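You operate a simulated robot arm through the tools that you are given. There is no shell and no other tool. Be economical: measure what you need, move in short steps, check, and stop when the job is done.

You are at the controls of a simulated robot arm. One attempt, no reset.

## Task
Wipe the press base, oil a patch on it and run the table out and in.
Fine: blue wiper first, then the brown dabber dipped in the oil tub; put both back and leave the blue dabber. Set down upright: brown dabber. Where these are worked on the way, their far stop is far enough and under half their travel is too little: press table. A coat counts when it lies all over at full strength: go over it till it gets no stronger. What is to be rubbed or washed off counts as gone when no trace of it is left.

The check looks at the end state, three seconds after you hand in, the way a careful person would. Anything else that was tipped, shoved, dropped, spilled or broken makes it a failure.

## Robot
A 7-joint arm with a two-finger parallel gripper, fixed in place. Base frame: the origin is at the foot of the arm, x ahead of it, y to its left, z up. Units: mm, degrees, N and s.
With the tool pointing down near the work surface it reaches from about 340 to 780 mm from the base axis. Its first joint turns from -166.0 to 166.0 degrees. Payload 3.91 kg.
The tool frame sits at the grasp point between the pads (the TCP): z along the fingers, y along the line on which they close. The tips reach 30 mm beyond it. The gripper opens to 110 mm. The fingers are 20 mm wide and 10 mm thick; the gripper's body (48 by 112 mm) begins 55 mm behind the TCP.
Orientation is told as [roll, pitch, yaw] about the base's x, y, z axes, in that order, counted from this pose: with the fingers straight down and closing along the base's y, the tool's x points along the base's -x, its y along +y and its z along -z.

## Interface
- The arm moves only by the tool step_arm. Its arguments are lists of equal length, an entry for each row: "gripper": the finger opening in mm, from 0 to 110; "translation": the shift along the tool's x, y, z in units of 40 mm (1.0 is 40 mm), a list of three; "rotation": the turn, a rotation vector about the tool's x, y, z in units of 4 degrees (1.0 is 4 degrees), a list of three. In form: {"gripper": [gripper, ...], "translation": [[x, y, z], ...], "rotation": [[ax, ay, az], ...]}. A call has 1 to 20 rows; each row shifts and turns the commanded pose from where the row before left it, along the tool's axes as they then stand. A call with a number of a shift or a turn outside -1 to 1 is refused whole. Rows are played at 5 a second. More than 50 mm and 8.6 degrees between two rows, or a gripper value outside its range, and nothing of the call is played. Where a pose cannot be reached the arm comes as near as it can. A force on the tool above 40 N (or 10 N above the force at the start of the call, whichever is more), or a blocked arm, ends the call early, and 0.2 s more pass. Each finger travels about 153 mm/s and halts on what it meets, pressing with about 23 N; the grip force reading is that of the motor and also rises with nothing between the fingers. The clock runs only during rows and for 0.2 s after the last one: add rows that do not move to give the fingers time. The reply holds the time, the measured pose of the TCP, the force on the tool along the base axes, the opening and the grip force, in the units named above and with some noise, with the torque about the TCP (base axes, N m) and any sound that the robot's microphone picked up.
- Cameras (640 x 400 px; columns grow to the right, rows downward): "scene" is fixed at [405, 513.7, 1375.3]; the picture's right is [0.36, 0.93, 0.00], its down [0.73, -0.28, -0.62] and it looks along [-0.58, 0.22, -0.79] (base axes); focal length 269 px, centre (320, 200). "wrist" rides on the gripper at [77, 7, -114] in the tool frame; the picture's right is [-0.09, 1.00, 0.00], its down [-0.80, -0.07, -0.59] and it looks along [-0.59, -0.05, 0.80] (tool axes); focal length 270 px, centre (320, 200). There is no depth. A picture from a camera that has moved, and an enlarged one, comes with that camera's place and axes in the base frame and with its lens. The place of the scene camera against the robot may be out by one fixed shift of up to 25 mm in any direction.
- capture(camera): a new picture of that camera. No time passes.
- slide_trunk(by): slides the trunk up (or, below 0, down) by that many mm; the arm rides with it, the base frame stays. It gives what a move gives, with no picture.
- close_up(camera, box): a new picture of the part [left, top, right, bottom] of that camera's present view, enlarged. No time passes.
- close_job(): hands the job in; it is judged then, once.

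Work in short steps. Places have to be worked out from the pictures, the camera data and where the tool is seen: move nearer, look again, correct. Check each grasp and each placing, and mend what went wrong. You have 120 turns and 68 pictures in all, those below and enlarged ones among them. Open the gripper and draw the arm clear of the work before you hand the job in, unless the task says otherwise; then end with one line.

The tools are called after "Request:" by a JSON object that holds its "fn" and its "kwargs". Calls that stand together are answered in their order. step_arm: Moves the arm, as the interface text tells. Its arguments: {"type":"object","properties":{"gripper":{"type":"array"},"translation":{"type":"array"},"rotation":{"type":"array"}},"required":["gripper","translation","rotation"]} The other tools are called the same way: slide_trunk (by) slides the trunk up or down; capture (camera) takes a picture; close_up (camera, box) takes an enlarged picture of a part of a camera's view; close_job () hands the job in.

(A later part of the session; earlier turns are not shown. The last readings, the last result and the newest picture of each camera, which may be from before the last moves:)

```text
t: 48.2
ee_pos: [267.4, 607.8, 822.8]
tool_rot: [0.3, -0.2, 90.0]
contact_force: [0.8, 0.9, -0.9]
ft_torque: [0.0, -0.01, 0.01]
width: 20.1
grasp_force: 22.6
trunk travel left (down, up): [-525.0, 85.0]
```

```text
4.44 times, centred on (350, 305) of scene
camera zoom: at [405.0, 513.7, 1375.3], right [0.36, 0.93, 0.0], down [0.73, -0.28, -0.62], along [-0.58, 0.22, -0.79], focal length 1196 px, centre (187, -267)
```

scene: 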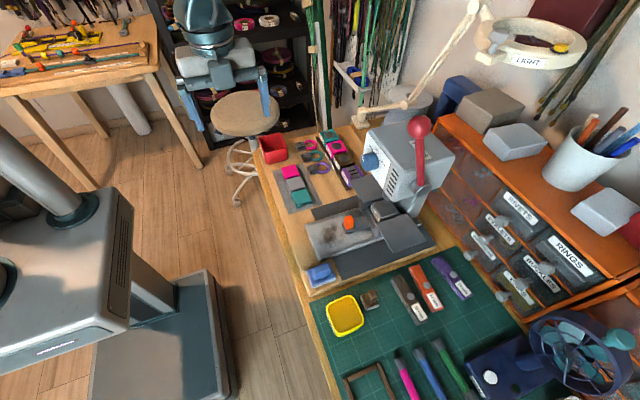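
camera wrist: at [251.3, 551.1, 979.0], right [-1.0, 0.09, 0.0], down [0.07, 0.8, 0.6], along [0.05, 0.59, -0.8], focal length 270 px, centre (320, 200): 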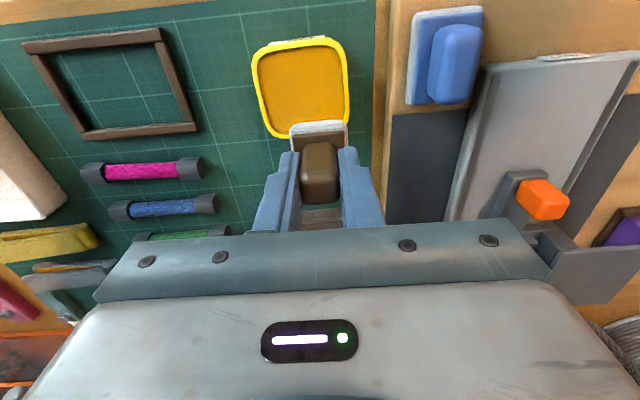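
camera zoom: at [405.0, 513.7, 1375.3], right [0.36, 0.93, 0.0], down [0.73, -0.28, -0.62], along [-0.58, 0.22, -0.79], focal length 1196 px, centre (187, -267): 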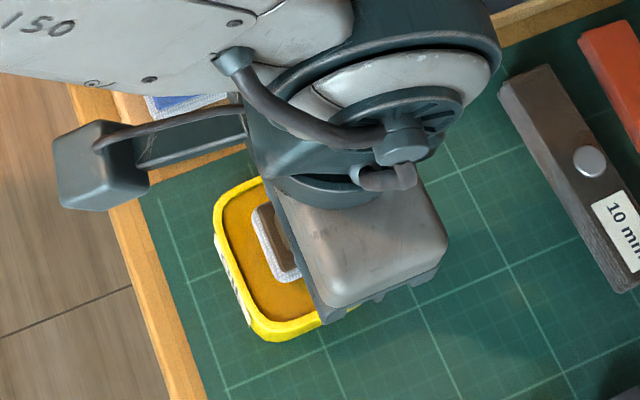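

The dabber is centred over the tub with clearance on all sides. I'll lower in small steps watching the force.

Request:
{"fn": "step_arm", "kwargs": {"gripper": [10, 10, 10, 10], "translation": [[0, 0, 0.2], [0, 0, 0.1], [0, 0, 0.1], [0, 0, 0]], "rotation": [[0, 0, 0], [0, 0, 0], [0, 0, 0], [0, 0, 0]]}}

Request:
{"fn": "close_up", "kwargs": {"camera": "wrist", "box": [200, 40, 440, 230]}}

```text
t: 49.2
ee_pos: [269.1, 608.4, 809.2]
tool_rot: [0.2, -0.5, 90.0]
contact_force: [0.6, 2.8, 19.6]
ft_torque: [0.15, -0.08, -0.01]
width: 20.4
grasp_force: 23.1
trunk travel left (down, up): [-525.0, 85.0]
```

```text
2.11 times, centred on (320, 135) of wrist
camera zoom: at [262.9, 530.5, 923.1], right [-1.0, 0.09, 0.0], down [0.07, 0.8, 0.6], along [0.05, 0.6, -0.8], focal length 569 px, centre (320, 337)
```

zoom: 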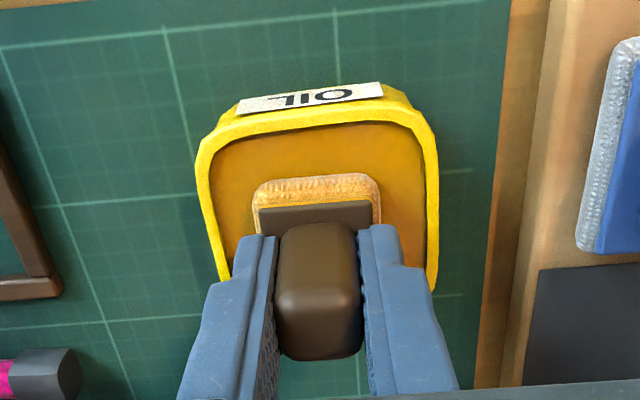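

There's contact at z≈809 with the pad now oil-coloured, so it's loaded. I'll lift and let it settle over the tub.

Request:
{"fn": "step_arm", "kwargs": {"gripper": [10, 10, 10, 10, 10, 10, 10, 10], "translation": [[0, 0, -0.2], [0, 0, -0.2], [0, 0, 0], [0, 0, 0], [0, 0, 0], [0, 0, -0.6], [0, 0, -0.6], [0, 0, 0]], "rotation": [[0, 0, 0], [0, 0, 0], [0, 0, 0], [0, 0, 0], [0, 0, 0], [0, 0, 0], [0, 0, 0], [0, 0, 0]]}}

Request:
{"fn": "capture", "kwargs": {"camera": "wrist"}}

```text
t: 51.0
ee_pos: [268.8, 606.0, 871.4]
tool_rot: [0.3, -0.2, 90.0]
contact_force: [0.0, -0.1, -0.7]
ft_torque: [0.02, 0.01, 0.02]
width: 20.2
grasp_force: 23.0
trunk travel left (down, up): [-525.0, 85.0]
```

```text
32 pictures are left
camera wrist: at [262.8, 529.2, 985.8], right [-1.0, 0.09, 0.01], down [0.07, 0.8, 0.6], along [0.05, 0.59, -0.8], focal length 270 px, centre (320, 200)
```

wrist: 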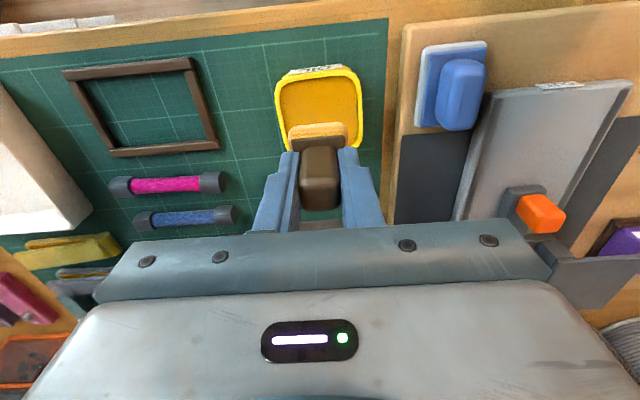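

I'll carry it over the base, keeping clear of the knob.

Request:
{"fn": "step_arm", "kwargs": {"gripper": [10, 10, 10, 10, 10, 10, 10], "translation": [[0, 0.95, 0], [0, 0.95, 0], [0, 0.95, 0], [0, 0.95, 0], [-0.4, 0.9, 0], [-0.4, 0, 0], [0, 0, 0]], "rotation": [[0, 0, 0], [0, 0, 0], [0, 0, 0], [0, 0, 0], [0, 0, 0], [0, 0, 0], [0, 0, 0]]}}

Request:
{"fn": "close_up", "kwargs": {"camera": "wrist", "box": [200, 20, 440, 230]}}

```text
t: 52.6
ee_pos: [80.6, 637.4, 873.6]
tool_rot: [0.2, -0.2, 90.0]
contact_force: [-0.6, -0.3, 0.7]
ft_torque: [-0.01, 0.01, 0.02]
width: 20.2
grasp_force: 23.1
trunk travel left (down, up): [-525.0, 85.0]
```

```text
1.90 times, centred on (320, 125) of wrist
camera zoom: at [74.8, 561.3, 988.0], right [-1.0, 0.09, 0.0], down [0.07, 0.8, 0.6], along [0.05, 0.59, -0.8], focal length 515 px, centre (320, 343)
```

zoom: 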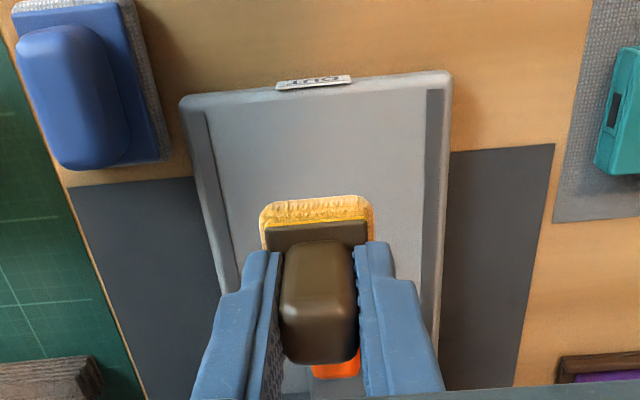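

No mark is visible, so the patch is presumably where the residue was. I'll descend to contact there.

Request:
{"fn": "step_arm", "kwargs": {"gripper": [10, 10, 10, 10, 10], "translation": [[0, 0, 0.7], [0, 0, 0.6], [0, 0, 0.1], [0, 0, 0.05], [0, 0, 0]], "rotation": [[0, 0, 0], [0, 0, 0], [0, 0, 0], [0, 0, 0], [0, 0, 0]]}}

```text
t: 53.8
ee_pos: [81.3, 639.9, 814.0]
tool_rot: [0.3, -0.3, 90.1]
contact_force: [0.4, -0.7, -1.0]
ft_torque: [-0.01, 0.01, 0.01]
width: 20.2
grasp_force: 22.9
trunk travel left (down, up): [-525.0, 85.0]
```

Request:
{"fn": "step_arm", "kwargs": {"gripper": [10, 10, 10, 10], "translation": [[0, 0, 0.04], [0, 0, 0.03], [0, 0, 0.03], [0, 0, 0]], "rotation": [[0, 0, 0], [0, 0, 0], [0, 0, 0], [0, 0, 0]]}}

```text
t: 54.8
ee_pos: [80.9, 639.4, 812.8]
tool_rot: [0.2, -0.5, 90.0]
contact_force: [-0.3, -0.9, 19.6]
ft_torque: [-0.05, -0.12, 0.01]
width: 20.5
grasp_force: 22.9
trunk travel left (down, up): [-525.0, 85.0]
```

Contact at about 20 N. I'll make a first short stroke along y, then look.

Request:
{"fn": "step_arm", "kwargs": {"gripper": [10, 10, 10, 10, 10, 10, 10], "translation": [[0, 0, -0.02], [-0.25, 0, 0], [-0.25, 0, 0], [0.3, 0, 0], [0.3, 0, 0], [0.3, 0, 0], [0, 0, 0]], "rotation": [[0, 0, 0], [0, 0, 0], [0, 0, 0], [0, 0, 0], [0, 0, 0], [0, 0, 0], [0, 0, 0]]}}

Request:
{"fn": "close_up", "kwargs": {"camera": "wrist", "box": [200, 20, 440, 230]}}

Request:
{"fn": "close_up", "kwargs": {"camera": "scene", "box": [290, 190, 390, 270]}}

```text
t: 56.4
ee_pos: [81.6, 623.0, 814.6]
tool_rot: [0.2, -0.4, 90.0]
contact_force: [-0.4, 6.0, 23.4]
ft_torque: [0.33, -0.07, 0.02]
width: 20.3
grasp_force: 22.9
trunk travel left (down, up): [-525.0, 85.0]
```

```text
1.90 times, centred on (320, 125) of wrist
camera zoom: at [75.0, 545.5, 927.1], right [-1.0, 0.09, 0.0], down [0.07, 0.8, 0.6], along [0.05, 0.6, -0.8], focal length 515 px, centre (320, 343)
```

zoom: 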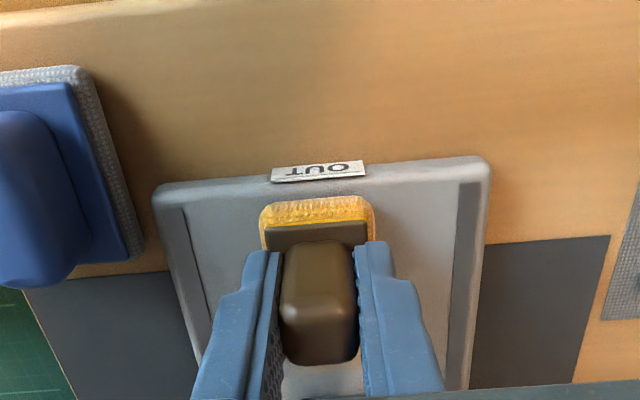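

```text
5.00 times, centred on (340, 230) of scene
camera zoom: at [405.0, 513.7, 1375.3], right [0.36, 0.93, 0.0], down [0.73, -0.28, -0.62], along [-0.58, 0.22, -0.79], focal length 1346 px, centre (220, 50)
```

zoom: 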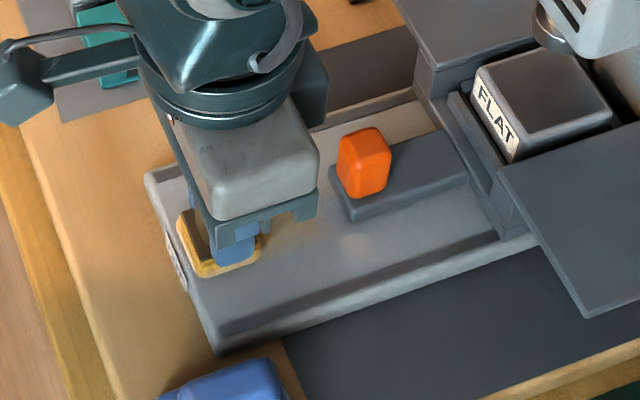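

An oily tint is appearing on the base. I'll lay overlapping lanes over the whole former residue area.

Request:
{"fn": "step_arm", "kwargs": {"gripper": [10, 10, 10, 10, 10, 10, 10, 10, 10, 10, 10, 10, 10, 10, 10, 10, 10, 10, 10, 10], "translation": [[0, -0.1, -0.02], [-0.26, 0, 0], [-0.26, 0, 0], [-0.26, 0, 0], [-0.26, 0, 0], [0, -0.3, 0], [0.26, 0, 0], [0.26, 0, 0], [0.26, 0, 0], [0.26, 0, 0], [0, 0.3, 0], [-0.26, 0, 0], [-0.26, 0, 0], [-0.26, 0, 0], [-0.26, 0, 0], [0, 0.3, 0], [0.26, 0, 0], [0.26, 0, 0], [0.26, 0, 0], [0.26, 0, 0]], "rotation": [[0, 0, 0], [0, 0, 0], [0, 0, 0], [0, 0, 0], [0, 0, 0], [0, 0, 0], [0, 0, 0], [0, 0, 0], [0, 0, 0], [0, 0, 0], [0, 0, 0], [0, 0, 0], [0, 0, 0], [0, 0, 0], [0, 0, 0], [0, 0, 0], [0, 0, 0], [0, 0, 0], [0, 0, 0], [0, 0, 0]]}}

Request:
{"fn": "step_arm", "kwargs": {"gripper": [10, 10, 10, 10, 10, 10, 10, 10, 10, 10, 10], "translation": [[0, 0.3, 0], [-0.26, 0, 0], [-0.26, 0, 0], [-0.26, 0, 0], [-0.26, 0, 0], [0, -0.25, 0], [0.26, 0, 0], [0.26, 0, 0], [0.26, 0, 0], [0.26, 0, 0], [0, 0, 0]], "rotation": [[0, 0, 0], [0, 0, 0], [0, 0, 0], [0, 0, 0], [0, 0, 0], [0, 0, 0], [0, 0, 0], [0, 0, 0], [0, 0, 0], [0, 0, 0], [0, 0, 0]]}}

Request:
{"fn": "close_up", "kwargs": {"camera": "scene", "box": [290, 190, 390, 270]}}

```text
t: 60.6
ee_pos: [72.3, 622.3, 811.8]
tool_rot: [0.2, -0.2, 90.0]
contact_force: [-0.1, 1.9, 8.9]
ft_torque: [0.11, -0.04, 0.01]
width: 20.0
grasp_force: 22.5
trunk travel left (down, up): [-525.0, 85.0]
```

```text
t: 63.0
ee_pos: [70.9, 622.0, 811.8]
tool_rot: [0.2, -0.2, 89.9]
contact_force: [0.6, 3.3, 16.5]
ft_torque: [0.22, -0.13, 0.0]
width: 20.1
grasp_force: 22.6
trunk travel left (down, up): [-525.0, 85.0]
```

```text
5.00 times, centred on (340, 230) of scene
camera zoom: at [405.0, 513.7, 1375.3], right [0.36, 0.93, 0.0], down [0.73, -0.28, -0.62], along [-0.58, 0.22, -0.79], focal length 1346 px, centre (220, 50)
```

zoom: 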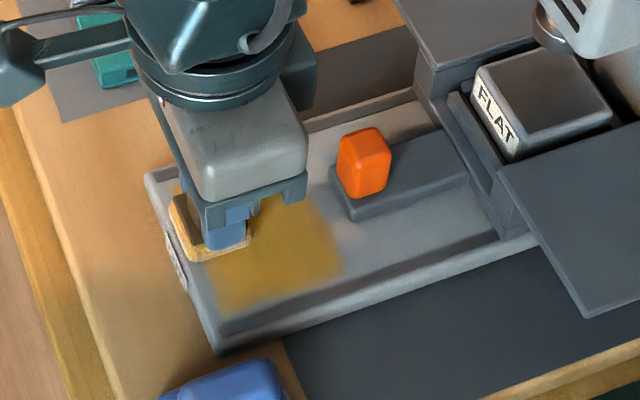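

A clear oil coat is forming. I'll lift, return over the tub for more oil, and inspect the base meanwhile.

Request:
{"fn": "step_arm", "kwargs": {"gripper": [10, 10, 10, 10, 10, 10, 10, 10, 10, 10], "translation": [[0, 0, -0.7], [0, 0, -0.8], [0, -0.95, 0], [0, -0.95, 0], [0, -0.95, 0], [0, -0.95, 0], [0.2, -0.95, 0], [0.17, -0.2, 0], [0, 0, 0], [0, 0, 0]], "rotation": [[0, 0, 0], [0, 0, 0], [0, 0, 0], [0, 0, 0], [0, 0, 0], [0, 0, 0], [0, 0, 0], [0, 0, 0], [0, 0, 0], [0, 0, 0]]}}

Request:
{"fn": "close_up", "kwargs": {"camera": "scene", "box": [300, 195, 380, 265]}}

Request:
{"fn": "capture", "kwargs": {"camera": "wrist"}}

```text
t: 65.2
ee_pos: [270.0, 608.2, 871.1]
tool_rot: [0.3, -0.2, 90.0]
contact_force: [-0.2, -0.2, -1.3]
ft_torque: [0.0, 0.04, 0.01]
width: 20.1
grasp_force: 23.2
trunk travel left (down, up): [-525.0, 85.0]
```

```text
5.71 times, centred on (340, 230) of scene
camera zoom: at [405.0, 513.7, 1375.3], right [0.36, 0.93, 0.0], down [0.73, -0.28, -0.62], along [-0.58, 0.22, -0.79], focal length 1538 px, centre (206, 29)
```

zoom: 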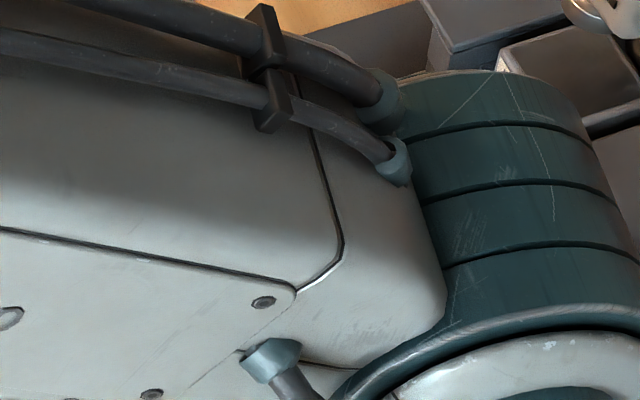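

```text
26 pictures are left
camera wrist: at [263.3, 531.2, 984.9], right [-1.0, 0.09, 0.0], down [0.07, 0.8, 0.6], along [0.05, 0.59, -0.8], focal length 270 px, centre (320, 200)
```

wrist: 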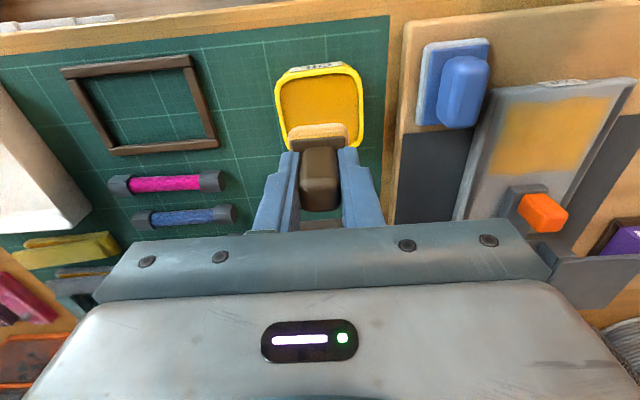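

Request:
{"fn": "close_up", "kwargs": {"camera": "wrist", "box": [460, 70, 640, 210]}}

```text
2.86 times, centred on (550, 140) of wrist
camera zoom: at [263.3, 531.2, 984.9], right [-1.0, 0.09, 0.0], down [0.07, 0.8, 0.6], along [0.05, 0.59, -0.8], focal length 772 px, centre (-337, 371)
```

zoom: 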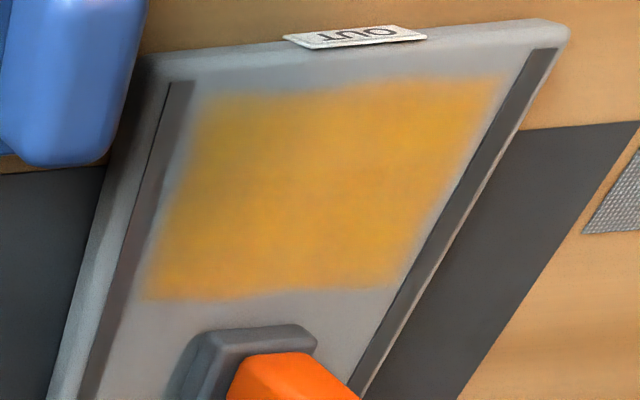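

The coat covers the area but is softer at the edges. I'll re-dip for a second pass.

Request:
{"fn": "step_arm", "kwargs": {"gripper": [10, 10, 10, 10, 10, 10, 10, 10, 10, 10, 10], "translation": [[0, 0, 0.7], [0, 0, 0.6], [0, 0, 0.12], [0, 0, 0.07], [0, 0, 0.05], [0, 0, 0], [0, 0, -0.2], [0, 0, 0], [0, 0, 0], [0, 0, -0.7], [0, 0, -0.6]], "rotation": [[0, 0, 0], [0, 0, 0], [0, 0, 0], [0, 0, 0], [0, 0, 0], [0, 0, 0], [0, 0, 0], [0, 0, 0], [0, 0, 0], [0, 0, 0], [0, 0, 0]]}}

Request:
{"fn": "capture", "kwargs": {"camera": "wrist"}}

```text
t: 67.6
ee_pos: [270.4, 607.5, 871.3]
tool_rot: [0.3, -0.3, 90.0]
contact_force: [0.4, -0.5, -1.5]
ft_torque: [0.01, 0.02, -0.01]
width: 20.2
grasp_force: 23.4
trunk travel left (down, up): [-525.0, 85.0]
```

```text
24 pictures are left
camera wrist: at [263.7, 530.7, 985.1], right [-1.0, 0.09, 0.0], down [0.07, 0.8, 0.6], along [0.05, 0.59, -0.8], focal length 270 px, centre (320, 200)
```

wrist: 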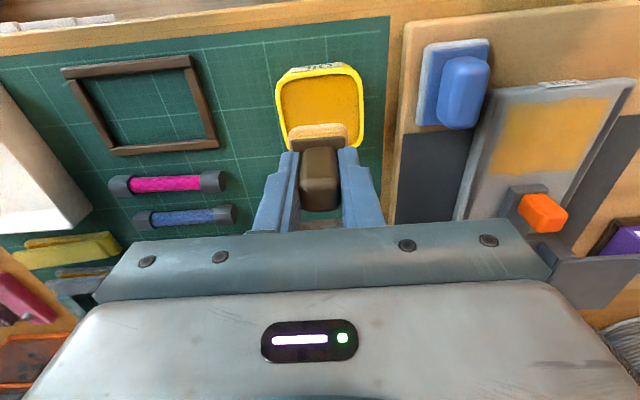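

Re-dipped. Back to the base: lower to contact at the left edge and check the force.

Request:
{"fn": "step_arm", "kwargs": {"gripper": [10, 10, 10, 10, 10, 10, 10, 10, 10, 10, 10], "translation": [[0, 0.95, 0], [0, 0.95, 0], [0, 0.95, 0], [0, 0.95, 0], [-0.2, 0.9, 0], [-0.15, 0, 0], [0, 0, 0.7], [0, 0, 0.6], [0, 0, 0.1], [0, 0, 0.08], [0, 0, 0]], "rotation": [[0, 0, 0], [0, 0, 0], [0, 0, 0], [0, 0, 0], [0, 0, 0], [0, 0, 0], [0, 0, 0], [0, 0, 0], [0, 0, 0], [0, 0, 0], [0, 0, 0]]}}

```text
t: 70.0
ee_pos: [82.8, 622.3, 813.4]
tool_rot: [0.2, -0.5, 90.0]
contact_force: [-0.3, -3.2, 14.4]
ft_torque: [-0.11, -0.14, 0.0]
width: 20.2
grasp_force: 22.8
trunk travel left (down, up): [-525.0, 85.0]
```

Good contact at 14 N. Running the second set of lanes, slightly wider.

Request:
{"fn": "step_arm", "kwargs": {"gripper": [10, 10, 10, 10, 10, 10, 10, 10, 10, 10, 10, 10, 10, 10, 10, 10, 10, 10, 10, 10], "translation": [[-0.29, 0, 0], [-0.29, 0, 0], [-0.29, 0, 0], [-0.29, 0, 0], [0, -0.28, 0], [0.29, 0, 0], [0.29, 0, 0], [0.29, 0, 0], [0.29, 0, 0], [0, -0.12, 0], [-0.29, 0, 0], [-0.29, 0, 0], [-0.29, 0, 0], [-0.29, 0, 0], [0, 0.3, 0], [0, 0.3, 0], [0.29, 0, 0], [0.29, 0, 0], [0.29, 0, 0], [0.29, 0, 0]], "rotation": [[0, 0, 0], [0, 0, 0], [0, 0, 0], [0, 0, 0], [0, 0, 0], [0, 0, 0], [0, 0, 0], [0, 0, 0], [0, 0, 0], [0, 0, 0], [0, 0, 0], [0, 0, 0], [0, 0, 0], [0, 0, 0], [0, 0, 0], [0, 0, 0], [0, 0, 0], [0, 0, 0], [0, 0, 0], [0, 0, 0]]}}

Request:
{"fn": "step_arm", "kwargs": {"gripper": [10, 10, 10, 10, 10, 10, 10, 10, 10, 10, 10, 10, 10, 10, 10, 10, 10, 10, 10, 10], "translation": [[0, 0.25, 0], [-0.29, 0, 0], [-0.29, 0, 0], [-0.29, 0, 0], [-0.29, 0, 0], [0, 0.18, 0], [0.29, 0, 0], [0.29, 0, 0], [0.29, 0, 0], [0.29, 0, 0], [0, -0.3, 0], [-0.29, 0, 0], [-0.29, 0, 0], [-0.29, 0, 0], [-0.29, 0, 0], [0, -0.3, 0], [0.29, 0, 0], [0.29, 0, 0], [0.29, 0, 0], [0.29, 0, 0]], "rotation": [[0, 0, 0], [0, 0, 0], [0, 0, 0], [0, 0, 0], [0, 0, 0], [0, 0, 0], [0, 0, 0], [0, 0, 0], [0, 0, 0], [0, 0, 0], [0, 0, 0], [0, 0, 0], [0, 0, 0], [0, 0, 0], [0, 0, 0], [0, 0, 0], [0, 0, 0], [0, 0, 0], [0, 0, 0], [0, 0, 0]]}}

```text
t: 74.2
ee_pos: [74.2, 622.9, 813.1]
tool_rot: [0.3, -0.3, 89.9]
contact_force: [0.5, 6.7, 23.2]
ft_torque: [0.27, -0.09, 0.01]
width: 20.4
grasp_force: 23.3
trunk travel left (down, up): [-525.0, 85.0]
```

```text
t: 78.4
ee_pos: [79.3, 621.8, 813.4]
tool_rot: [0.2, -0.3, 90.0]
contact_force: [0.0, 5.5, 21.1]
ft_torque: [0.23, -0.13, 0.03]
width: 20.2
grasp_force: 22.8
trunk travel left (down, up): [-525.0, 85.0]
```

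Lift and move over the tub side for another look at the coat.

Request:
{"fn": "step_arm", "kwargs": {"gripper": [10, 10, 10, 10, 10, 10, 10, 10, 10], "translation": [[0, 0, -0.7], [0, 0, -0.77], [0, -0.95, 0], [0, -0.95, 0], [0, -0.95, 0], [0, -0.95, 0], [0.2, -0.95, 0], [0.15, 0, 0], [0, 0, 0]], "rotation": [[0, 0, 0], [0, 0, 0], [0, 0, 0], [0, 0, 0], [0, 0, 0], [0, 0, 0], [0, 0, 0], [0, 0, 0], [0, 0, 0]]}}

Request:
{"fn": "close_up", "kwargs": {"camera": "wrist", "box": [460, 70, 640, 210]}}

```text
t: 80.4
ee_pos: [271.4, 607.7, 869.4]
tool_rot: [0.3, -0.2, 90.0]
contact_force: [0.3, 0.2, 0.3]
ft_torque: [0.0, 0.03, 0.0]
width: 20.3
grasp_force: 23.4
trunk travel left (down, up): [-525.0, 85.0]
```

```text
2.86 times, centred on (550, 140) of wrist
camera zoom: at [264.5, 531.0, 982.9], right [-1.0, 0.09, 0.0], down [0.07, 0.8, 0.6], along [0.05, 0.59, -0.8], focal length 772 px, centre (-337, 371)
```

zoom: 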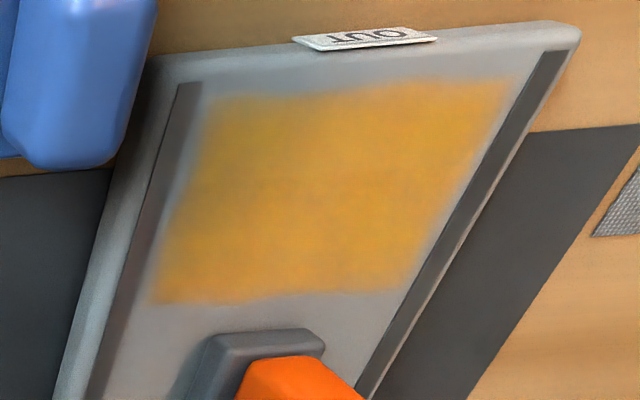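

The bounds didn't grow, so the patch is that rectangle, and it's slightly denser now. I'll make one more loaded pass to confirm it has saturated.

Request:
{"fn": "step_arm", "kwargs": {"gripper": [10, 10, 10, 10, 10, 10, 10, 10, 10, 10, 10], "translation": [[0, 0, 0.7], [0, 0, 0.6], [0, 0, 0.1], [0, 0, 0.07], [0, 0, 0.05], [0, 0, 0], [0, 0, -0.2], [0, 0, 0], [0, 0, 0], [0, 0, -0.7], [0, 0, -0.62]], "rotation": [[0, 0, 0], [0, 0, 0], [0, 0, 0], [0, 0, 0], [0, 0, 0], [0, 0, 0], [0, 0, 0], [0, 0, 0], [0, 0, 0], [0, 0, 0], [0, 0, 0]]}}

Request:
{"fn": "step_arm", "kwargs": {"gripper": [10, 10, 10, 10, 10, 10, 10, 10, 10, 10, 10], "translation": [[0, 0.95, 0], [0, 0.95, 0], [0, 0.95, 0], [0, 0.95, 0], [-0.2, 0.9, 0], [-0.1, 0.5, 0], [0, 0, 0.7], [0, 0, 0.6], [0, 0, 0.1], [0, 0, 0.06], [0, 0, 0]], "rotation": [[0, 0, 0], [0, 0, 0], [0, 0, 0], [0, 0, 0], [0, 0, 0], [0, 0, 0], [0, 0, 0], [0, 0, 0], [0, 0, 0], [0, 0, 0], [0, 0, 0]]}}

```text
t: 82.8
ee_pos: [271.5, 608.3, 870.9]
tool_rot: [0.3, -0.3, 90.1]
contact_force: [0.0, 0.2, -0.4]
ft_torque: [-0.01, 0.01, 0.02]
width: 19.9
grasp_force: 23.7
trunk travel left (down, up): [-525.0, 85.0]
```

```text
t: 85.2
ee_pos: [62.4, 620.0, 812.4]
tool_rot: [0.3, -0.4, 89.9]
contact_force: [0.1, -0.3, 8.5]
ft_torque: [-0.07, -0.14, 0.01]
width: 20.5
grasp_force: 23.3
trunk travel left (down, up): [-525.0, 85.0]
```

Contact again. Now cross-strokes along x.

Request:
{"fn": "step_arm", "kwargs": {"gripper": [10, 10, 10, 10, 10, 10, 10, 10, 10, 10, 10, 10, 10, 10, 10, 10, 10, 10, 10], "translation": [[0, -0.24, 0.03], [0, -0.24, 0], [0, -0.24, 0], [0, -0.24, 0], [-0.28, 0, 0], [0, 0.26, 0], [0, 0.26, 0], [0, 0.26, 0], [0, 0.26, 0], [-0.28, 0, 0], [0, -0.26, 0], [0, -0.26, 0], [0, -0.26, 0], [0, -0.26, 0], [-0.28, 0, 0], [0, 0.26, 0], [0, 0.26, 0], [0, 0.26, 0], [0, 0.26, 0]], "rotation": [[0, 0, 0], [0, 0, 0], [0, 0, 0], [0, 0, 0], [0, 0, 0], [0, 0, 0], [0, 0, 0], [0, 0, 0], [0, 0, 0], [0, 0, 0], [0, 0, 0], [0, 0, 0], [0, 0, 0], [0, 0, 0], [0, 0, 0], [0, 0, 0], [0, 0, 0], [0, 0, 0], [0, 0, 0]]}}

Request:
{"fn": "step_arm", "kwargs": {"gripper": [10, 10, 10, 10, 10, 10, 10, 10, 10, 10, 10, 10, 10, 10, 10, 10, 10, 10], "translation": [[-0.28, 0, 0], [0, -0.26, 0], [0, -0.26, 0], [0, -0.26, 0], [0, -0.26, 0], [0.3, 0, 0], [0.3, 0, 0], [0.3, 0, 0], [0.28, 0, 0], [0, 0.26, 0], [0, 0.26, 0], [0, 0.26, 0], [0, 0.26, 0], [-0.3, 0, 0], [-0.3, 0, 0], [-0.3, 0, 0], [-0.25, 0, 0], [0, 0, 0]], "rotation": [[0, 0, 0], [0, 0, 0], [0, 0, 0], [0, 0, 0], [0, 0, 0], [0, 0, 0], [0, 0, 0], [0, 0, 0], [0, 0, 0], [0, 0, 0], [0, 0, 0], [0, 0, 0], [0, 0, 0], [0, 0, 0], [0, 0, 0], [0, 0, 0], [0, 0, 0], [0, 0, 0]]}}

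```text
t: 87.3
ee_pos: [58.3, 635.7, 813.1]
tool_rot: [0.1, -0.4, 90.2]
contact_force: [1.3, 0.4, 13.1]
ft_torque: [-0.09, -0.06, 0.04]
width: 20.0
grasp_force: 23.2
trunk travel left (down, up): [-525.0, 85.0]
stopped in row 10: the force on the tool passed its limit at 43 N (the readings are from after the stop); the commanded pose is now the measured one
```

```text
t: 90.2
ee_pos: [57.6, 600.6, 811.9]
tool_rot: [0.1, -0.3, 90.2]
contact_force: [1.6, 0.5, 13.0]
ft_torque: [0.13, -0.02, 0.01]
width: 19.9
grasp_force: 23.3
trunk travel left (down, up): [-525.0, 85.0]
stopped in row 14: the force on the tool passed its limit at 42 N (the readings are from after the stop); the commanded pose is now the measured one
```

Pushing against the rim at x≈58 tripped the limit, and the last lane ran a bit far left. I'll lift slightly, go back inside, and finish the strokes at y 645–668.

Request:
{"fn": "step_arm", "kwargs": {"gripper": [10, 10, 10, 10, 10, 10, 10, 10, 10, 10, 10, 10, 10, 10, 10, 10, 10, 10, 10, 10], "translation": [[0, -0.15, -0.3], [-0.6, 0, 0], [-0.55, 0, 0], [0, 0, 0.3], [0, -0.23, 0], [0, -0.23, 0], [0, -0.23, 0], [0, -0.23, 0], [-0.28, 0, 0], [0, 0.23, 0], [0, 0.23, 0], [0, 0.23, 0], [0, 0.23, 0], [-0.24, 0, 0], [0, -0.23, 0], [0, -0.23, 0], [0, -0.23, 0], [0, -0.23, 0], [0.3, 0, 0], [0, 0, 0]], "rotation": [[0, 0, 0], [0, 0, 0], [0, 0, 0], [0, 0, 0], [0, 0, 0], [0, 0, 0], [0, 0, 0], [0, 0, 0], [0, 0, 0], [0, 0, 0], [0, 0, 0], [0, 0, 0], [0, 0, 0], [0, 0, 0], [0, 0, 0], [0, 0, 0], [0, 0, 0], [0, 0, 0], [0, 0, 0], [0, 0, 0]]}}

Request:
{"fn": "step_arm", "kwargs": {"gripper": [10, 10, 10, 10, 10, 10, 10, 10, 10], "translation": [[0, 0, -0.7], [0, 0, -0.77], [0, -0.95, 0], [0, -0.95, 0], [0, -0.95, 0], [0, -0.95, 0], [0.5, -0.45, 0], [0.7, 0, 0], [0, 0, 0]], "rotation": [[0, 0, 0], [0, 0, 0], [0, 0, 0], [0, 0, 0], [0, 0, 0], [0, 0, 0], [0, 0, 0], [0, 0, 0], [0, 0, 0]]}}

Request:
{"fn": "close_up", "kwargs": {"camera": "wrist", "box": [460, 70, 640, 210]}}

```text
t: 94.4
ee_pos: [105.5, 655.2, 812.7]
tool_rot: [-0.1, -0.4, 90.0]
contact_force: [4.0, 8.6, 30.1]
ft_torque: [0.33, -0.18, 0.0]
width: 20.3
grasp_force: 23.4
trunk travel left (down, up): [-525.0, 85.0]
```

```text
t: 96.4
ee_pos: [271.9, 607.1, 869.3]
tool_rot: [0.1, 0.0, 90.0]
contact_force: [0.9, -0.9, -0.3]
ft_torque: [0.03, -0.02, 0.0]
width: 20.4
grasp_force: 23.2
trunk travel left (down, up): [-525.0, 85.0]
```

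```text
2.86 times, centred on (550, 140) of wrist
camera zoom: at [264.8, 530.0, 983.6], right [-1.0, 0.09, 0.0], down [0.07, 0.8, 0.59], along [0.05, 0.59, -0.8], focal length 772 px, centre (-337, 371)
```

zoom: 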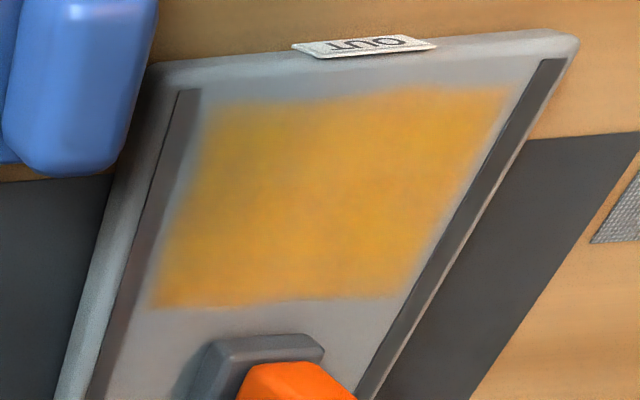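

The coat hasn't changed from the previous pass, so it's saturated. I'll return the dabber to (257, 676).

Request:
{"fn": "step_arm", "kwargs": {"gripper": [10, 10, 10, 10, 10, 10, 10, 10], "translation": [[-0.6, 0.2, 0], [-0.6, 0.17, 0], [-0.52, 0, 0], [0, 0, 0.8], [0, 0, 0.7], [0, 0, 0.4], [0, 0, 0.1], [0, 0, 0]], "rotation": [[0, 0, 0], [0, 0, 0], [0, 0, 0], [0, 0, 0], [0, 0, 0], [0, 0, 0], [0, 0, 0], [0, 0, 0]]}}

Request:
{"fn": "close_up", "kwargs": {"camera": "wrist", "box": [200, 40, 440, 230]}}

```text
t: 98.2
ee_pos: [258.4, 676.7, 791.1]
tool_rot: [0.2, 0.1, 90.1]
contact_force: [-0.1, -1.0, 0.1]
ft_torque: [0.02, 0.03, 0.04]
width: 20.4
grasp_force: 23.4
trunk travel left (down, up): [-525.0, 85.0]
```

```text
2.11 times, centred on (320, 135) of wrist
camera zoom: at [251.7, 600.7, 905.7], right [-1.0, 0.09, 0.0], down [0.07, 0.8, 0.59], along [0.05, 0.59, -0.8], focal length 569 px, centre (320, 337)
```

zoom: 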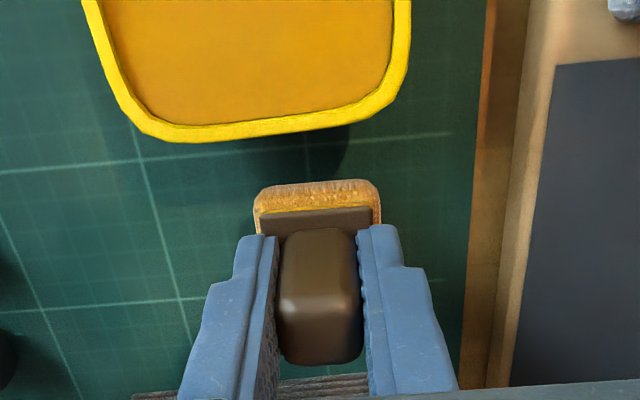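

Request:
{"fn": "step_arm", "kwargs": {"gripper": [10, 10, 10], "translation": [[0, 0.02, 0.08], [0, 0, 0.06], [0, 0, 0]], "rotation": [[0, 0, 0], [0, 0, 0], [0, 0, 0]]}}

Request:
{"fn": "step_arm", "kwargs": {"gripper": [10, 10], "translation": [[0, 0, 0.03], [0, 0, 0]], "rotation": [[0, 0, 0], [0, 0, 0]]}}

```text
t: 99.0
ee_pos: [256.1, 676.7, 784.2]
tool_rot: [0.1, 0.0, 90.1]
contact_force: [0.0, -0.6, -0.2]
ft_torque: [-0.02, 0.01, -0.01]
width: 20.1
grasp_force: 22.8
trunk travel left (down, up): [-525.0, 85.0]
```

```text
t: 99.6
ee_pos: [256.2, 676.9, 783.7]
tool_rot: [0.1, 0.0, 90.0]
contact_force: [-0.6, 0.6, -0.2]
ft_torque: [0.01, -0.03, 0.02]
width: 20.0
grasp_force: 23.1
trunk travel left (down, up): [-525.0, 85.0]
```

No contact yet, so I'll keep going in 1 mm steps.

Request:
{"fn": "step_arm", "kwargs": {"gripper": [10, 10], "translation": [[0, 0, 0.025], [0, 0, 0]], "rotation": [[0, 0, 0], [0, 0, 0]]}}

Request:
{"fn": "step_arm", "kwargs": {"gripper": [10, 10], "translation": [[0, 0, 0.025], [0, 0, 0]], "rotation": [[0, 0, 0], [0, 0, 0]]}}

```text
t: 100.2
ee_pos: [256.0, 677.4, 781.6]
tool_rot: [0.1, 0.0, 90.1]
contact_force: [0.1, 0.0, -0.3]
ft_torque: [-0.03, 0.0, 0.0]
width: 20.5
grasp_force: 22.9
trunk travel left (down, up): [-525.0, 85.0]
```

```text
t: 100.8
ee_pos: [256.6, 676.8, 778.9]
tool_rot: [0.0, 0.0, 90.2]
contact_force: [-0.9, -0.8, 0.1]
ft_torque: [0.01, 0.02, 0.02]
width: 20.4
grasp_force: 23.0
trunk travel left (down, up): [-525.0, 85.0]
```

Request:
{"fn": "step_arm", "kwargs": {"gripper": [10, 10], "translation": [[0, 0, 0.025], [0, 0, 0]], "rotation": [[0, 0, 0], [0, 0, 0]]}}

Request:
{"fn": "step_arm", "kwargs": {"gripper": [10, 10], "translation": [[0, 0, 0.025], [0, 0, 0]], "rotation": [[0, 0, 0], [0, 0, 0]]}}

Request:
{"fn": "close_up", "kwargs": {"camera": "wrist", "box": [200, 40, 440, 230]}}

```text
t: 101.4
ee_pos: [254.5, 675.9, 779.7]
tool_rot: [0.2, 0.1, 90.1]
contact_force: [-0.2, -0.2, 0.7]
ft_torque: [-0.01, -0.01, -0.01]
width: 20.4
grasp_force: 22.8
trunk travel left (down, up): [-525.0, 85.0]
```

```text
t: 102.0
ee_pos: [256.6, 676.6, 778.2]
tool_rot: [0.1, -0.1, 90.1]
contact_force: [0.1, -0.5, 3.8]
ft_torque: [0.02, -0.02, 0.0]
width: 20.4
grasp_force: 23.1
trunk travel left (down, up): [-525.0, 85.0]
```

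```text
2.11 times, centred on (320, 135) of wrist
camera zoom: at [249.4, 599.9, 893.7], right [-1.0, 0.09, 0.0], down [0.07, 0.8, 0.6], along [0.05, 0.59, -0.8], focal length 569 px, centre (320, 337)
```

zoom: 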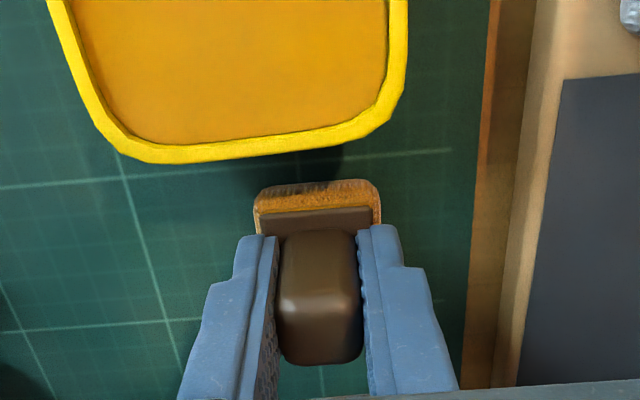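

Light contact of 3.8 N, and the dabber is upright. I'll release gently and rise.

Request:
{"fn": "step_arm", "kwargs": {"gripper": [21, 24, 30, 40, 44, 44, 44, 44], "translation": [[0, 0, -0.02], [0, 0, 0], [0, 0, 0], [0, 0, 0], [0, 0, -0.3], [0, 0, -0.9], [0, 0, -0.9], [0, 0, 0]], "rotation": [[0, 0, 0], [0, 0, 0], [0, 0, 0], [0, 0, 0], [0, 0, 0], [0, 0, 0], [0, 0, 0], [0, 0, 0]]}}

Request:
{"fn": "capture", "kwargs": {"camera": "wrist"}}

```text
t: 103.8
ee_pos: [259.2, 675.9, 861.9]
tool_rot: [0.1, 0.0, 90.1]
contact_force: [0.1, 0.9, 0.3]
ft_torque: [0.01, -0.02, -0.01]
width: 43.9
grasp_force: 0.1
trunk travel left (down, up): [-525.0, 85.0]
```

```text
19 pictures are left
camera wrist: at [251.7, 599.6, 976.9], right [-1.0, 0.09, 0.0], down [0.07, 0.8, 0.59], along [0.05, 0.59, -0.8], focal length 270 px, centre (320, 200)
```

wrist: 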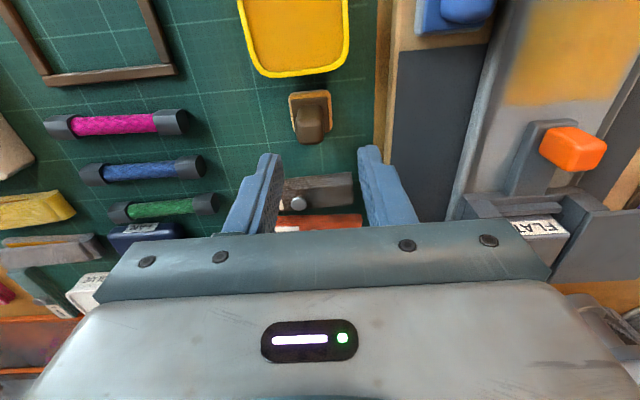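

The dabber is upright, but seems shifted a few mm in +x on release. I'll measure.

Request:
{"fn": "close_up", "kwargs": {"camera": "wrist", "box": [220, 40, 400, 170]}}

```text
3.08 times, centred on (310, 105) of wrist
camera zoom: at [251.7, 599.6, 976.9], right [-1.0, 0.09, 0.0], down [0.07, 0.8, 0.59], along [0.05, 0.59, -0.8], focal length 832 px, centre (351, 492)
```

zoom: 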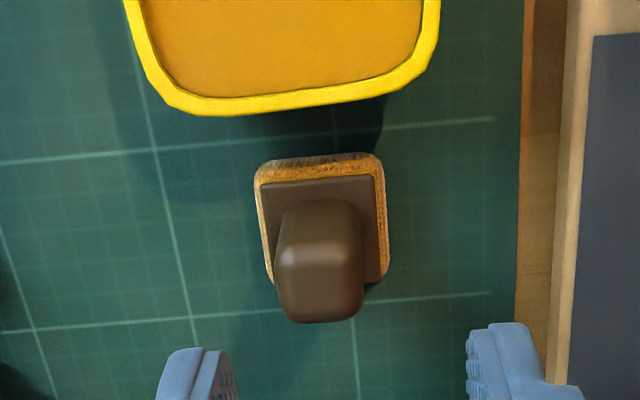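

It moved about 8 mm in +x. I'll regrasp a bit higher and shift it back.

Request:
{"fn": "step_arm", "kwargs": {"gripper": [44, 44, 44, 44, 10, 10, 10, 10], "translation": [[0, -0.17, 0.7], [0, 0, 0.7], [0, 0, 0.4], [0, 0, 0.1], [0, 0, 0], [0, 0, 0], [0, 0, 0], [0, 0, 0]], "rotation": [[0, 0, 0], [0, 0, 0], [0, 0, 0], [0, 0, 0], [0, 0, 0], [0, 0, 0], [0, 0, 0], [0, 0, 0]]}}

Request:
{"fn": "step_arm", "kwargs": {"gripper": [10, 10, 10, 10, 10], "translation": [[0, 0, -0.08], [0, 0.1, 0], [0.03, 0.1, 0], [0, 0, 0.07], [0, 0, 0]], "rotation": [[0, 0, 0], [0, 0, 0], [0, 0, 0], [0, 0, 0], [0, 0, 0]]}}

```text
t: 105.6
ee_pos: [263.0, 677.7, 787.2]
tool_rot: [0.1, 0.1, 90.1]
contact_force: [1.0, 0.6, 0.3]
ft_torque: [0.03, -0.06, -0.01]
width: 20.4
grasp_force: 23.0
trunk travel left (down, up): [-525.0, 85.0]
```

```text
t: 106.8
ee_pos: [253.7, 676.8, 786.8]
tool_rot: [0.2, -0.1, 90.1]
contact_force: [-0.3, -0.2, -0.3]
ft_torque: [-0.03, 0.0, -0.02]
width: 20.2
grasp_force: 23.1
trunk travel left (down, up): [-525.0, 85.0]
```

Request:
{"fn": "step_arm", "kwargs": {"gripper": [10, 22, 26, 32, 44, 44, 44, 44, 44], "translation": [[0, 0, 0.015], [0, 0, 0], [0, 0, 0], [0, 0, 0], [0, 0, 0], [0, 0, -0.2], [0, 0, -0.9], [0, 0, -0.9], [0, 0, 0]], "rotation": [[0, 0, 0], [0, 0, 0], [0, 0, 0], [0, 0, 0], [0, 0, 0], [0, 0, 0], [0, 0, 0], [0, 0, 0], [0, 0, 0]]}}

Request:
{"fn": "close_up", "kwargs": {"camera": "wrist", "box": [220, 40, 400, 170]}}

```text
t: 108.8
ee_pos: [254.7, 676.5, 867.2]
tool_rot: [0.1, -0.1, 90.1]
contact_force: [-0.3, -0.7, 0.0]
ft_torque: [0.01, 0.03, -0.02]
width: 44.0
grasp_force: 0.0
trunk travel left (down, up): [-525.0, 85.0]
```

```text
3.08 times, centred on (310, 105) of wrist
camera zoom: at [248.7, 598.9, 981.4], right [-1.0, 0.09, 0.0], down [0.07, 0.8, 0.59], along [0.05, 0.59, -0.8], focal length 832 px, centre (351, 492)
```

zoom: 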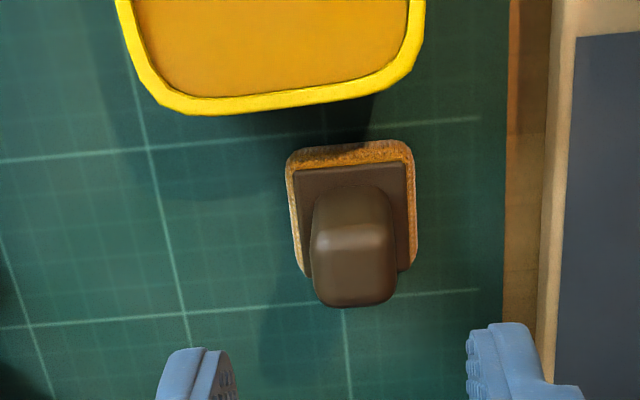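

The dabber is back at about (254–256, 675), upright. Now the table: I'll move above the orange knob near (79, 701) with the fingers along x.

Request:
{"fn": "step_arm", "kwargs": {"gripper": [60, 60, 60, 60, 60, 60, 60], "translation": [[0, 0.9, -0.2], [0, 0.9, 0], [0, 0.9, 0], [0, 0.9, 0], [0, 0.8, 0], [-0.4, 0, 0], [0, 0, 0]], "rotation": [[0, 0, 0], [0, 0, 0], [0, 0, 0], [0, 0, 0], [0, 0, 0], [0, 0, 0], [0, 0, 0]]}}

Request:
{"fn": "capture", "kwargs": {"camera": "wrist"}}

```text
t: 110.4
ee_pos: [77.7, 689.7, 875.4]
tool_rot: [0.2, 0.0, 90.2]
contact_force: [0.2, 0.4, -0.6]
ft_torque: [0.0, 0.01, 0.02]
width: 59.9
grasp_force: 0.0
trunk travel left (down, up): [-525.0, 85.0]
```

```text
16 pictures are left
camera wrist: at [70.6, 614.9, 990.5], right [-1.0, 0.09, 0.0], down [0.07, 0.8, 0.59], along [0.05, 0.59, -0.8], focal length 270 px, centre (320, 200)
```

wrist: 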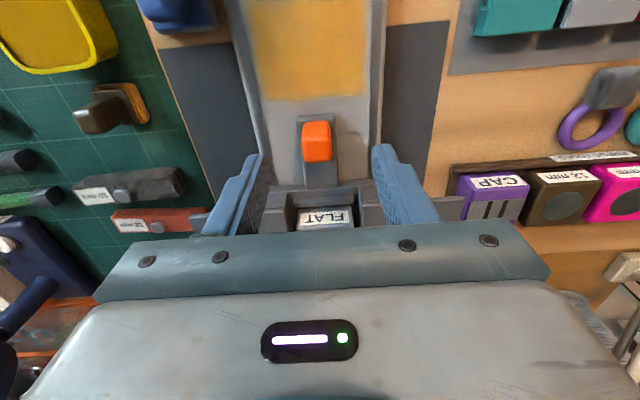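

The knob is at about (80, 701), 20 mm wide in x. I'll lower around it and close.

Request:
{"fn": "step_arm", "kwargs": {"gripper": [50, 50, 50, 50, 0, 0, 0, 0], "translation": [[-0.28, -0.06, 0], [0, 0, 0.6], [0, 0, 0.6], [0, 0, 0.22], [0, 0, 0], [0, 0, 0], [0, 0, 0], [0, 0, 0]], "rotation": [[0, 0, 0], [0, 0, 0], [0, 0, 0], [0, 0, 0], [0, 0, 0], [0, 0, 0], [0, 0, 0], [0, 0, 0]]}}

Request:
{"fn": "capture", "kwargs": {"camera": "wrist"}}

```text
t: 110.8
ee_pos: [77.9, 692.7, 875.1]
tool_rot: [0.2, 0.9, 90.4]
contact_force: [-0.1, -37.0, 7.9]
ft_torque: [3.67, 0.23, 0.58]
width: 50.2
grasp_force: 0.0
trunk travel left (down, up): [-525.0, 85.0]
stopped in row 2: the force on the tool passed its limit at 58 N (the readings are from after the stop); the commanded pose is now the measured one
```

```text
15 pictures are left
camera wrist: at [72.2, 617.4, 991.1], right [-1.0, 0.08, 0.0], down [0.07, 0.81, 0.58], along [0.05, 0.58, -0.81], focal length 270 px, centre (320, 200)
```

wrist: 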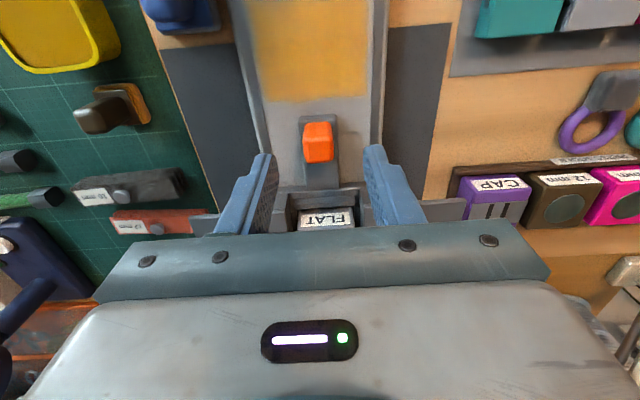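

The wrist hit the press head (−37 N in y). I'll back off in −y and inspect the press.

Request:
{"fn": "step_arm", "kwargs": {"gripper": [50, 50, 50, 50], "translation": [[0.4, 0, 0], [0.9, 0, 0], [0.9, 0, 0], [0, 0, 0]], "rotation": [[0, 0, 0], [0, 0, 0], [0, 0, 0], [0, 0, 0]]}}

Request:
{"fn": "close_up", "kwargs": {"camera": "scene", "box": [280, 90, 480, 270]}}

```text
t: 111.8
ee_pos: [79.7, 608.7, 872.7]
tool_rot: [0.1, 0.7, 90.4]
contact_force: [0.3, -0.2, 0.6]
ft_torque: [0.01, -0.01, -0.01]
width: 50.2
grasp_force: 0.0
trunk travel left (down, up): [-525.0, 85.0]
```

```text
2.22 times, centred on (380, 180) of scene
camera zoom: at [405.0, 513.7, 1375.3], right [0.36, 0.93, 0.0], down [0.73, -0.28, -0.62], along [-0.58, 0.22, -0.79], focal length 598 px, centre (187, 244)
```

zoom: 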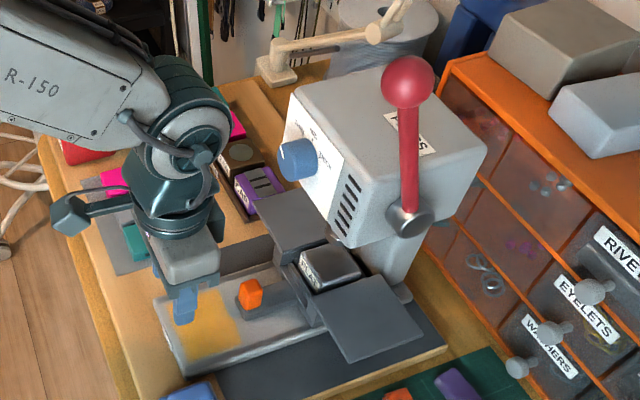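

The press looks unmoved. The wrist had met the blue dial, which sticks out to y≈740. I'll tilt the tool 24° so the wrist leans back to −y, then approach the knob from above.

Request:
{"fn": "step_arm", "kwargs": {"gripper": [50, 50, 50, 50, 50, 50, 50, 50, 50, 50], "translation": [[0, 0, 0], [0, 0, 0], [0, 0, 0], [0, 0, 0], [0, 0, 0], [0, 0, 0], [-0.64, 0, 0.285], [-0.64, 0, 0.285], [-0.64, 0, 0.285], [0, 0, 0]], "rotation": [[0, -1, 0], [0, -1, 0], [0, -1, 0], [0, -1, 0], [0, -1, 0], [0, -1, 0], [0, 0, 0], [0, 0, 0], [0, 0, 0], [0, 0, 0]]}}

Request:
{"fn": "capture", "kwargs": {"camera": "wrist"}}

Request:
{"fn": "close_up", "kwargs": {"camera": "scene", "box": [280, 90, 480, 270]}}

```text
t: 114.0
ee_pos: [78.3, 694.1, 871.5]
tool_rot: [0.2, -23.3, 90.3]
contact_force: [0.3, -0.4, -0.6]
ft_torque: [0.03, -0.04, 0.02]
width: 50.1
grasp_force: 0.1
trunk travel left (down, up): [-525.0, 85.0]
```

```text
13 pictures are left
camera wrist: at [73.0, 578.2, 946.4], right [-1.0, 0.07, 0.04], down [0.07, 0.5, 0.86], along [0.05, 0.86, -0.51], focal length 270 px, centre (320, 200)
```

wrist: 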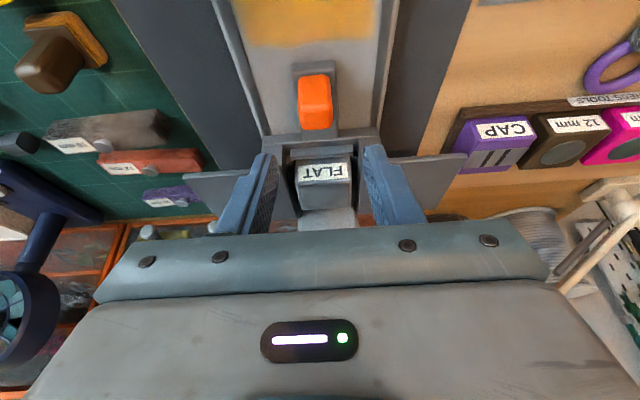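

```text
2.22 times, centred on (380, 180) of scene
camera zoom: at [405.0, 513.7, 1375.3], right [0.36, 0.93, 0.0], down [0.73, -0.28, -0.62], along [-0.58, 0.22, -0.79], focal length 598 px, centre (187, 244)
```

zoom: 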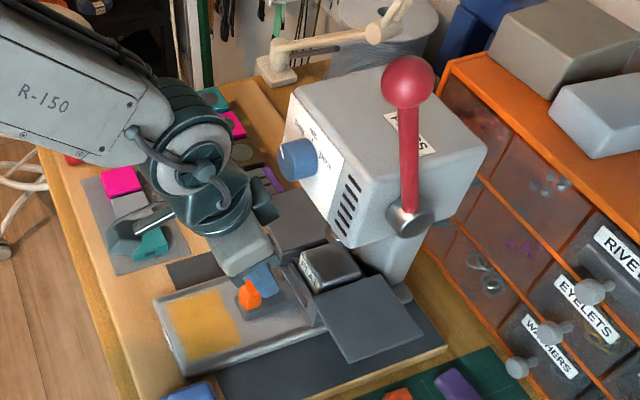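

Clear of the dial, with the knob centred at x≈80. I'll lower straight down around it.

Request:
{"fn": "step_arm", "kwargs": {"gripper": [50, 50, 50, 50], "translation": [[0.19, -0.05, 0.41], [0.18, 0, 0.41], [0.18, 0, 0.41], [0, 0, 0]], "rotation": [[0, 0, 0], [0, 0, 0], [0, 0, 0], [0, 0, 0]]}}

Request:
{"fn": "capture", "kwargs": {"camera": "wrist"}}

```text
t: 115.0
ee_pos: [79.8, 692.0, 816.2]
tool_rot: [0.2, -23.3, 90.2]
contact_force: [1.1, 0.1, 0.6]
ft_torque: [-0.01, -0.02, 0.01]
width: 50.2
grasp_force: 0.1
trunk travel left (down, up): [-525.0, 85.0]
```

```text
11 pictures are left
camera wrist: at [73.2, 577.0, 892.4], right [-1.0, 0.07, 0.04], down [0.07, 0.5, 0.86], along [0.05, 0.86, -0.51], focal length 270 px, centre (320, 200)
```

wrist: 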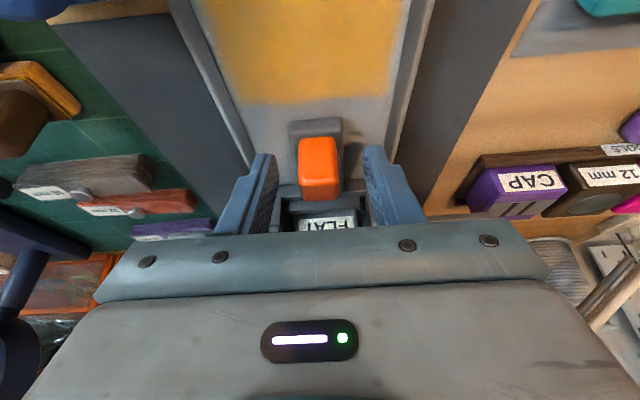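

Knob is between the fingers. I'll close on it.

Request:
{"fn": "step_arm", "kwargs": {"gripper": [5, 5, 5, 5], "translation": [[0, 0, 0], [0, 0, 0], [0, 0, 0], [0, 0, 0]], "rotation": [[0, 0, 0], [0, 0, 0], [0, 0, 0], [0, 0, 0]]}}

```text
t: 116.0
ee_pos: [79.4, 691.7, 816.6]
tool_rot: [0.3, -23.2, 90.2]
contact_force: [2.6, 0.3, -2.1]
ft_torque: [0.75, -0.46, -0.59]
width: 21.6
grasp_force: 45.0
trunk travel left (down, up): [-525.0, 85.0]
```

Gripped at 21.6 mm. I'll pull along −y, 30 mm first.

Request:
{"fn": "step_arm", "kwargs": {"gripper": [5, 5, 5, 5], "translation": [[0.228, 0, -0.102], [0.228, 0, -0.102], [0.228, 0, -0.102], [0, 0, 0]], "rotation": [[0, 0, 0], [0, 0, 0], [0, 0, 0], [0, 0, 0]]}}

Request:
{"fn": "close_up", "kwargs": {"camera": "scene", "box": [290, 180, 430, 270]}}

```text
t: 117.0
ee_pos: [80.9, 662.2, 817.3]
tool_rot: [0.2, -23.1, 90.3]
contact_force: [3.7, 0.6, -6.5]
ft_torque: [1.22, -0.55, -0.59]
width: 21.6
grasp_force: 45.4
trunk travel left (down, up): [-525.0, 85.0]
```

```text
4.44 times, centred on (360, 225) of scene
camera zoom: at [405.0, 513.7, 1375.3], right [0.36, 0.93, 0.0], down [0.73, -0.28, -0.62], along [-0.58, 0.22, -0.79], focal length 1196 px, centre (142, 89)
```

zoom: 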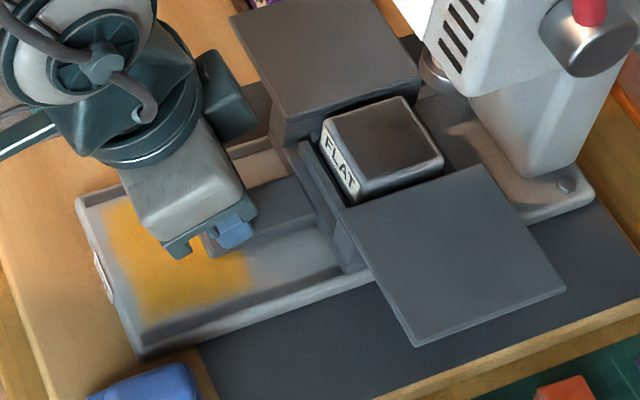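

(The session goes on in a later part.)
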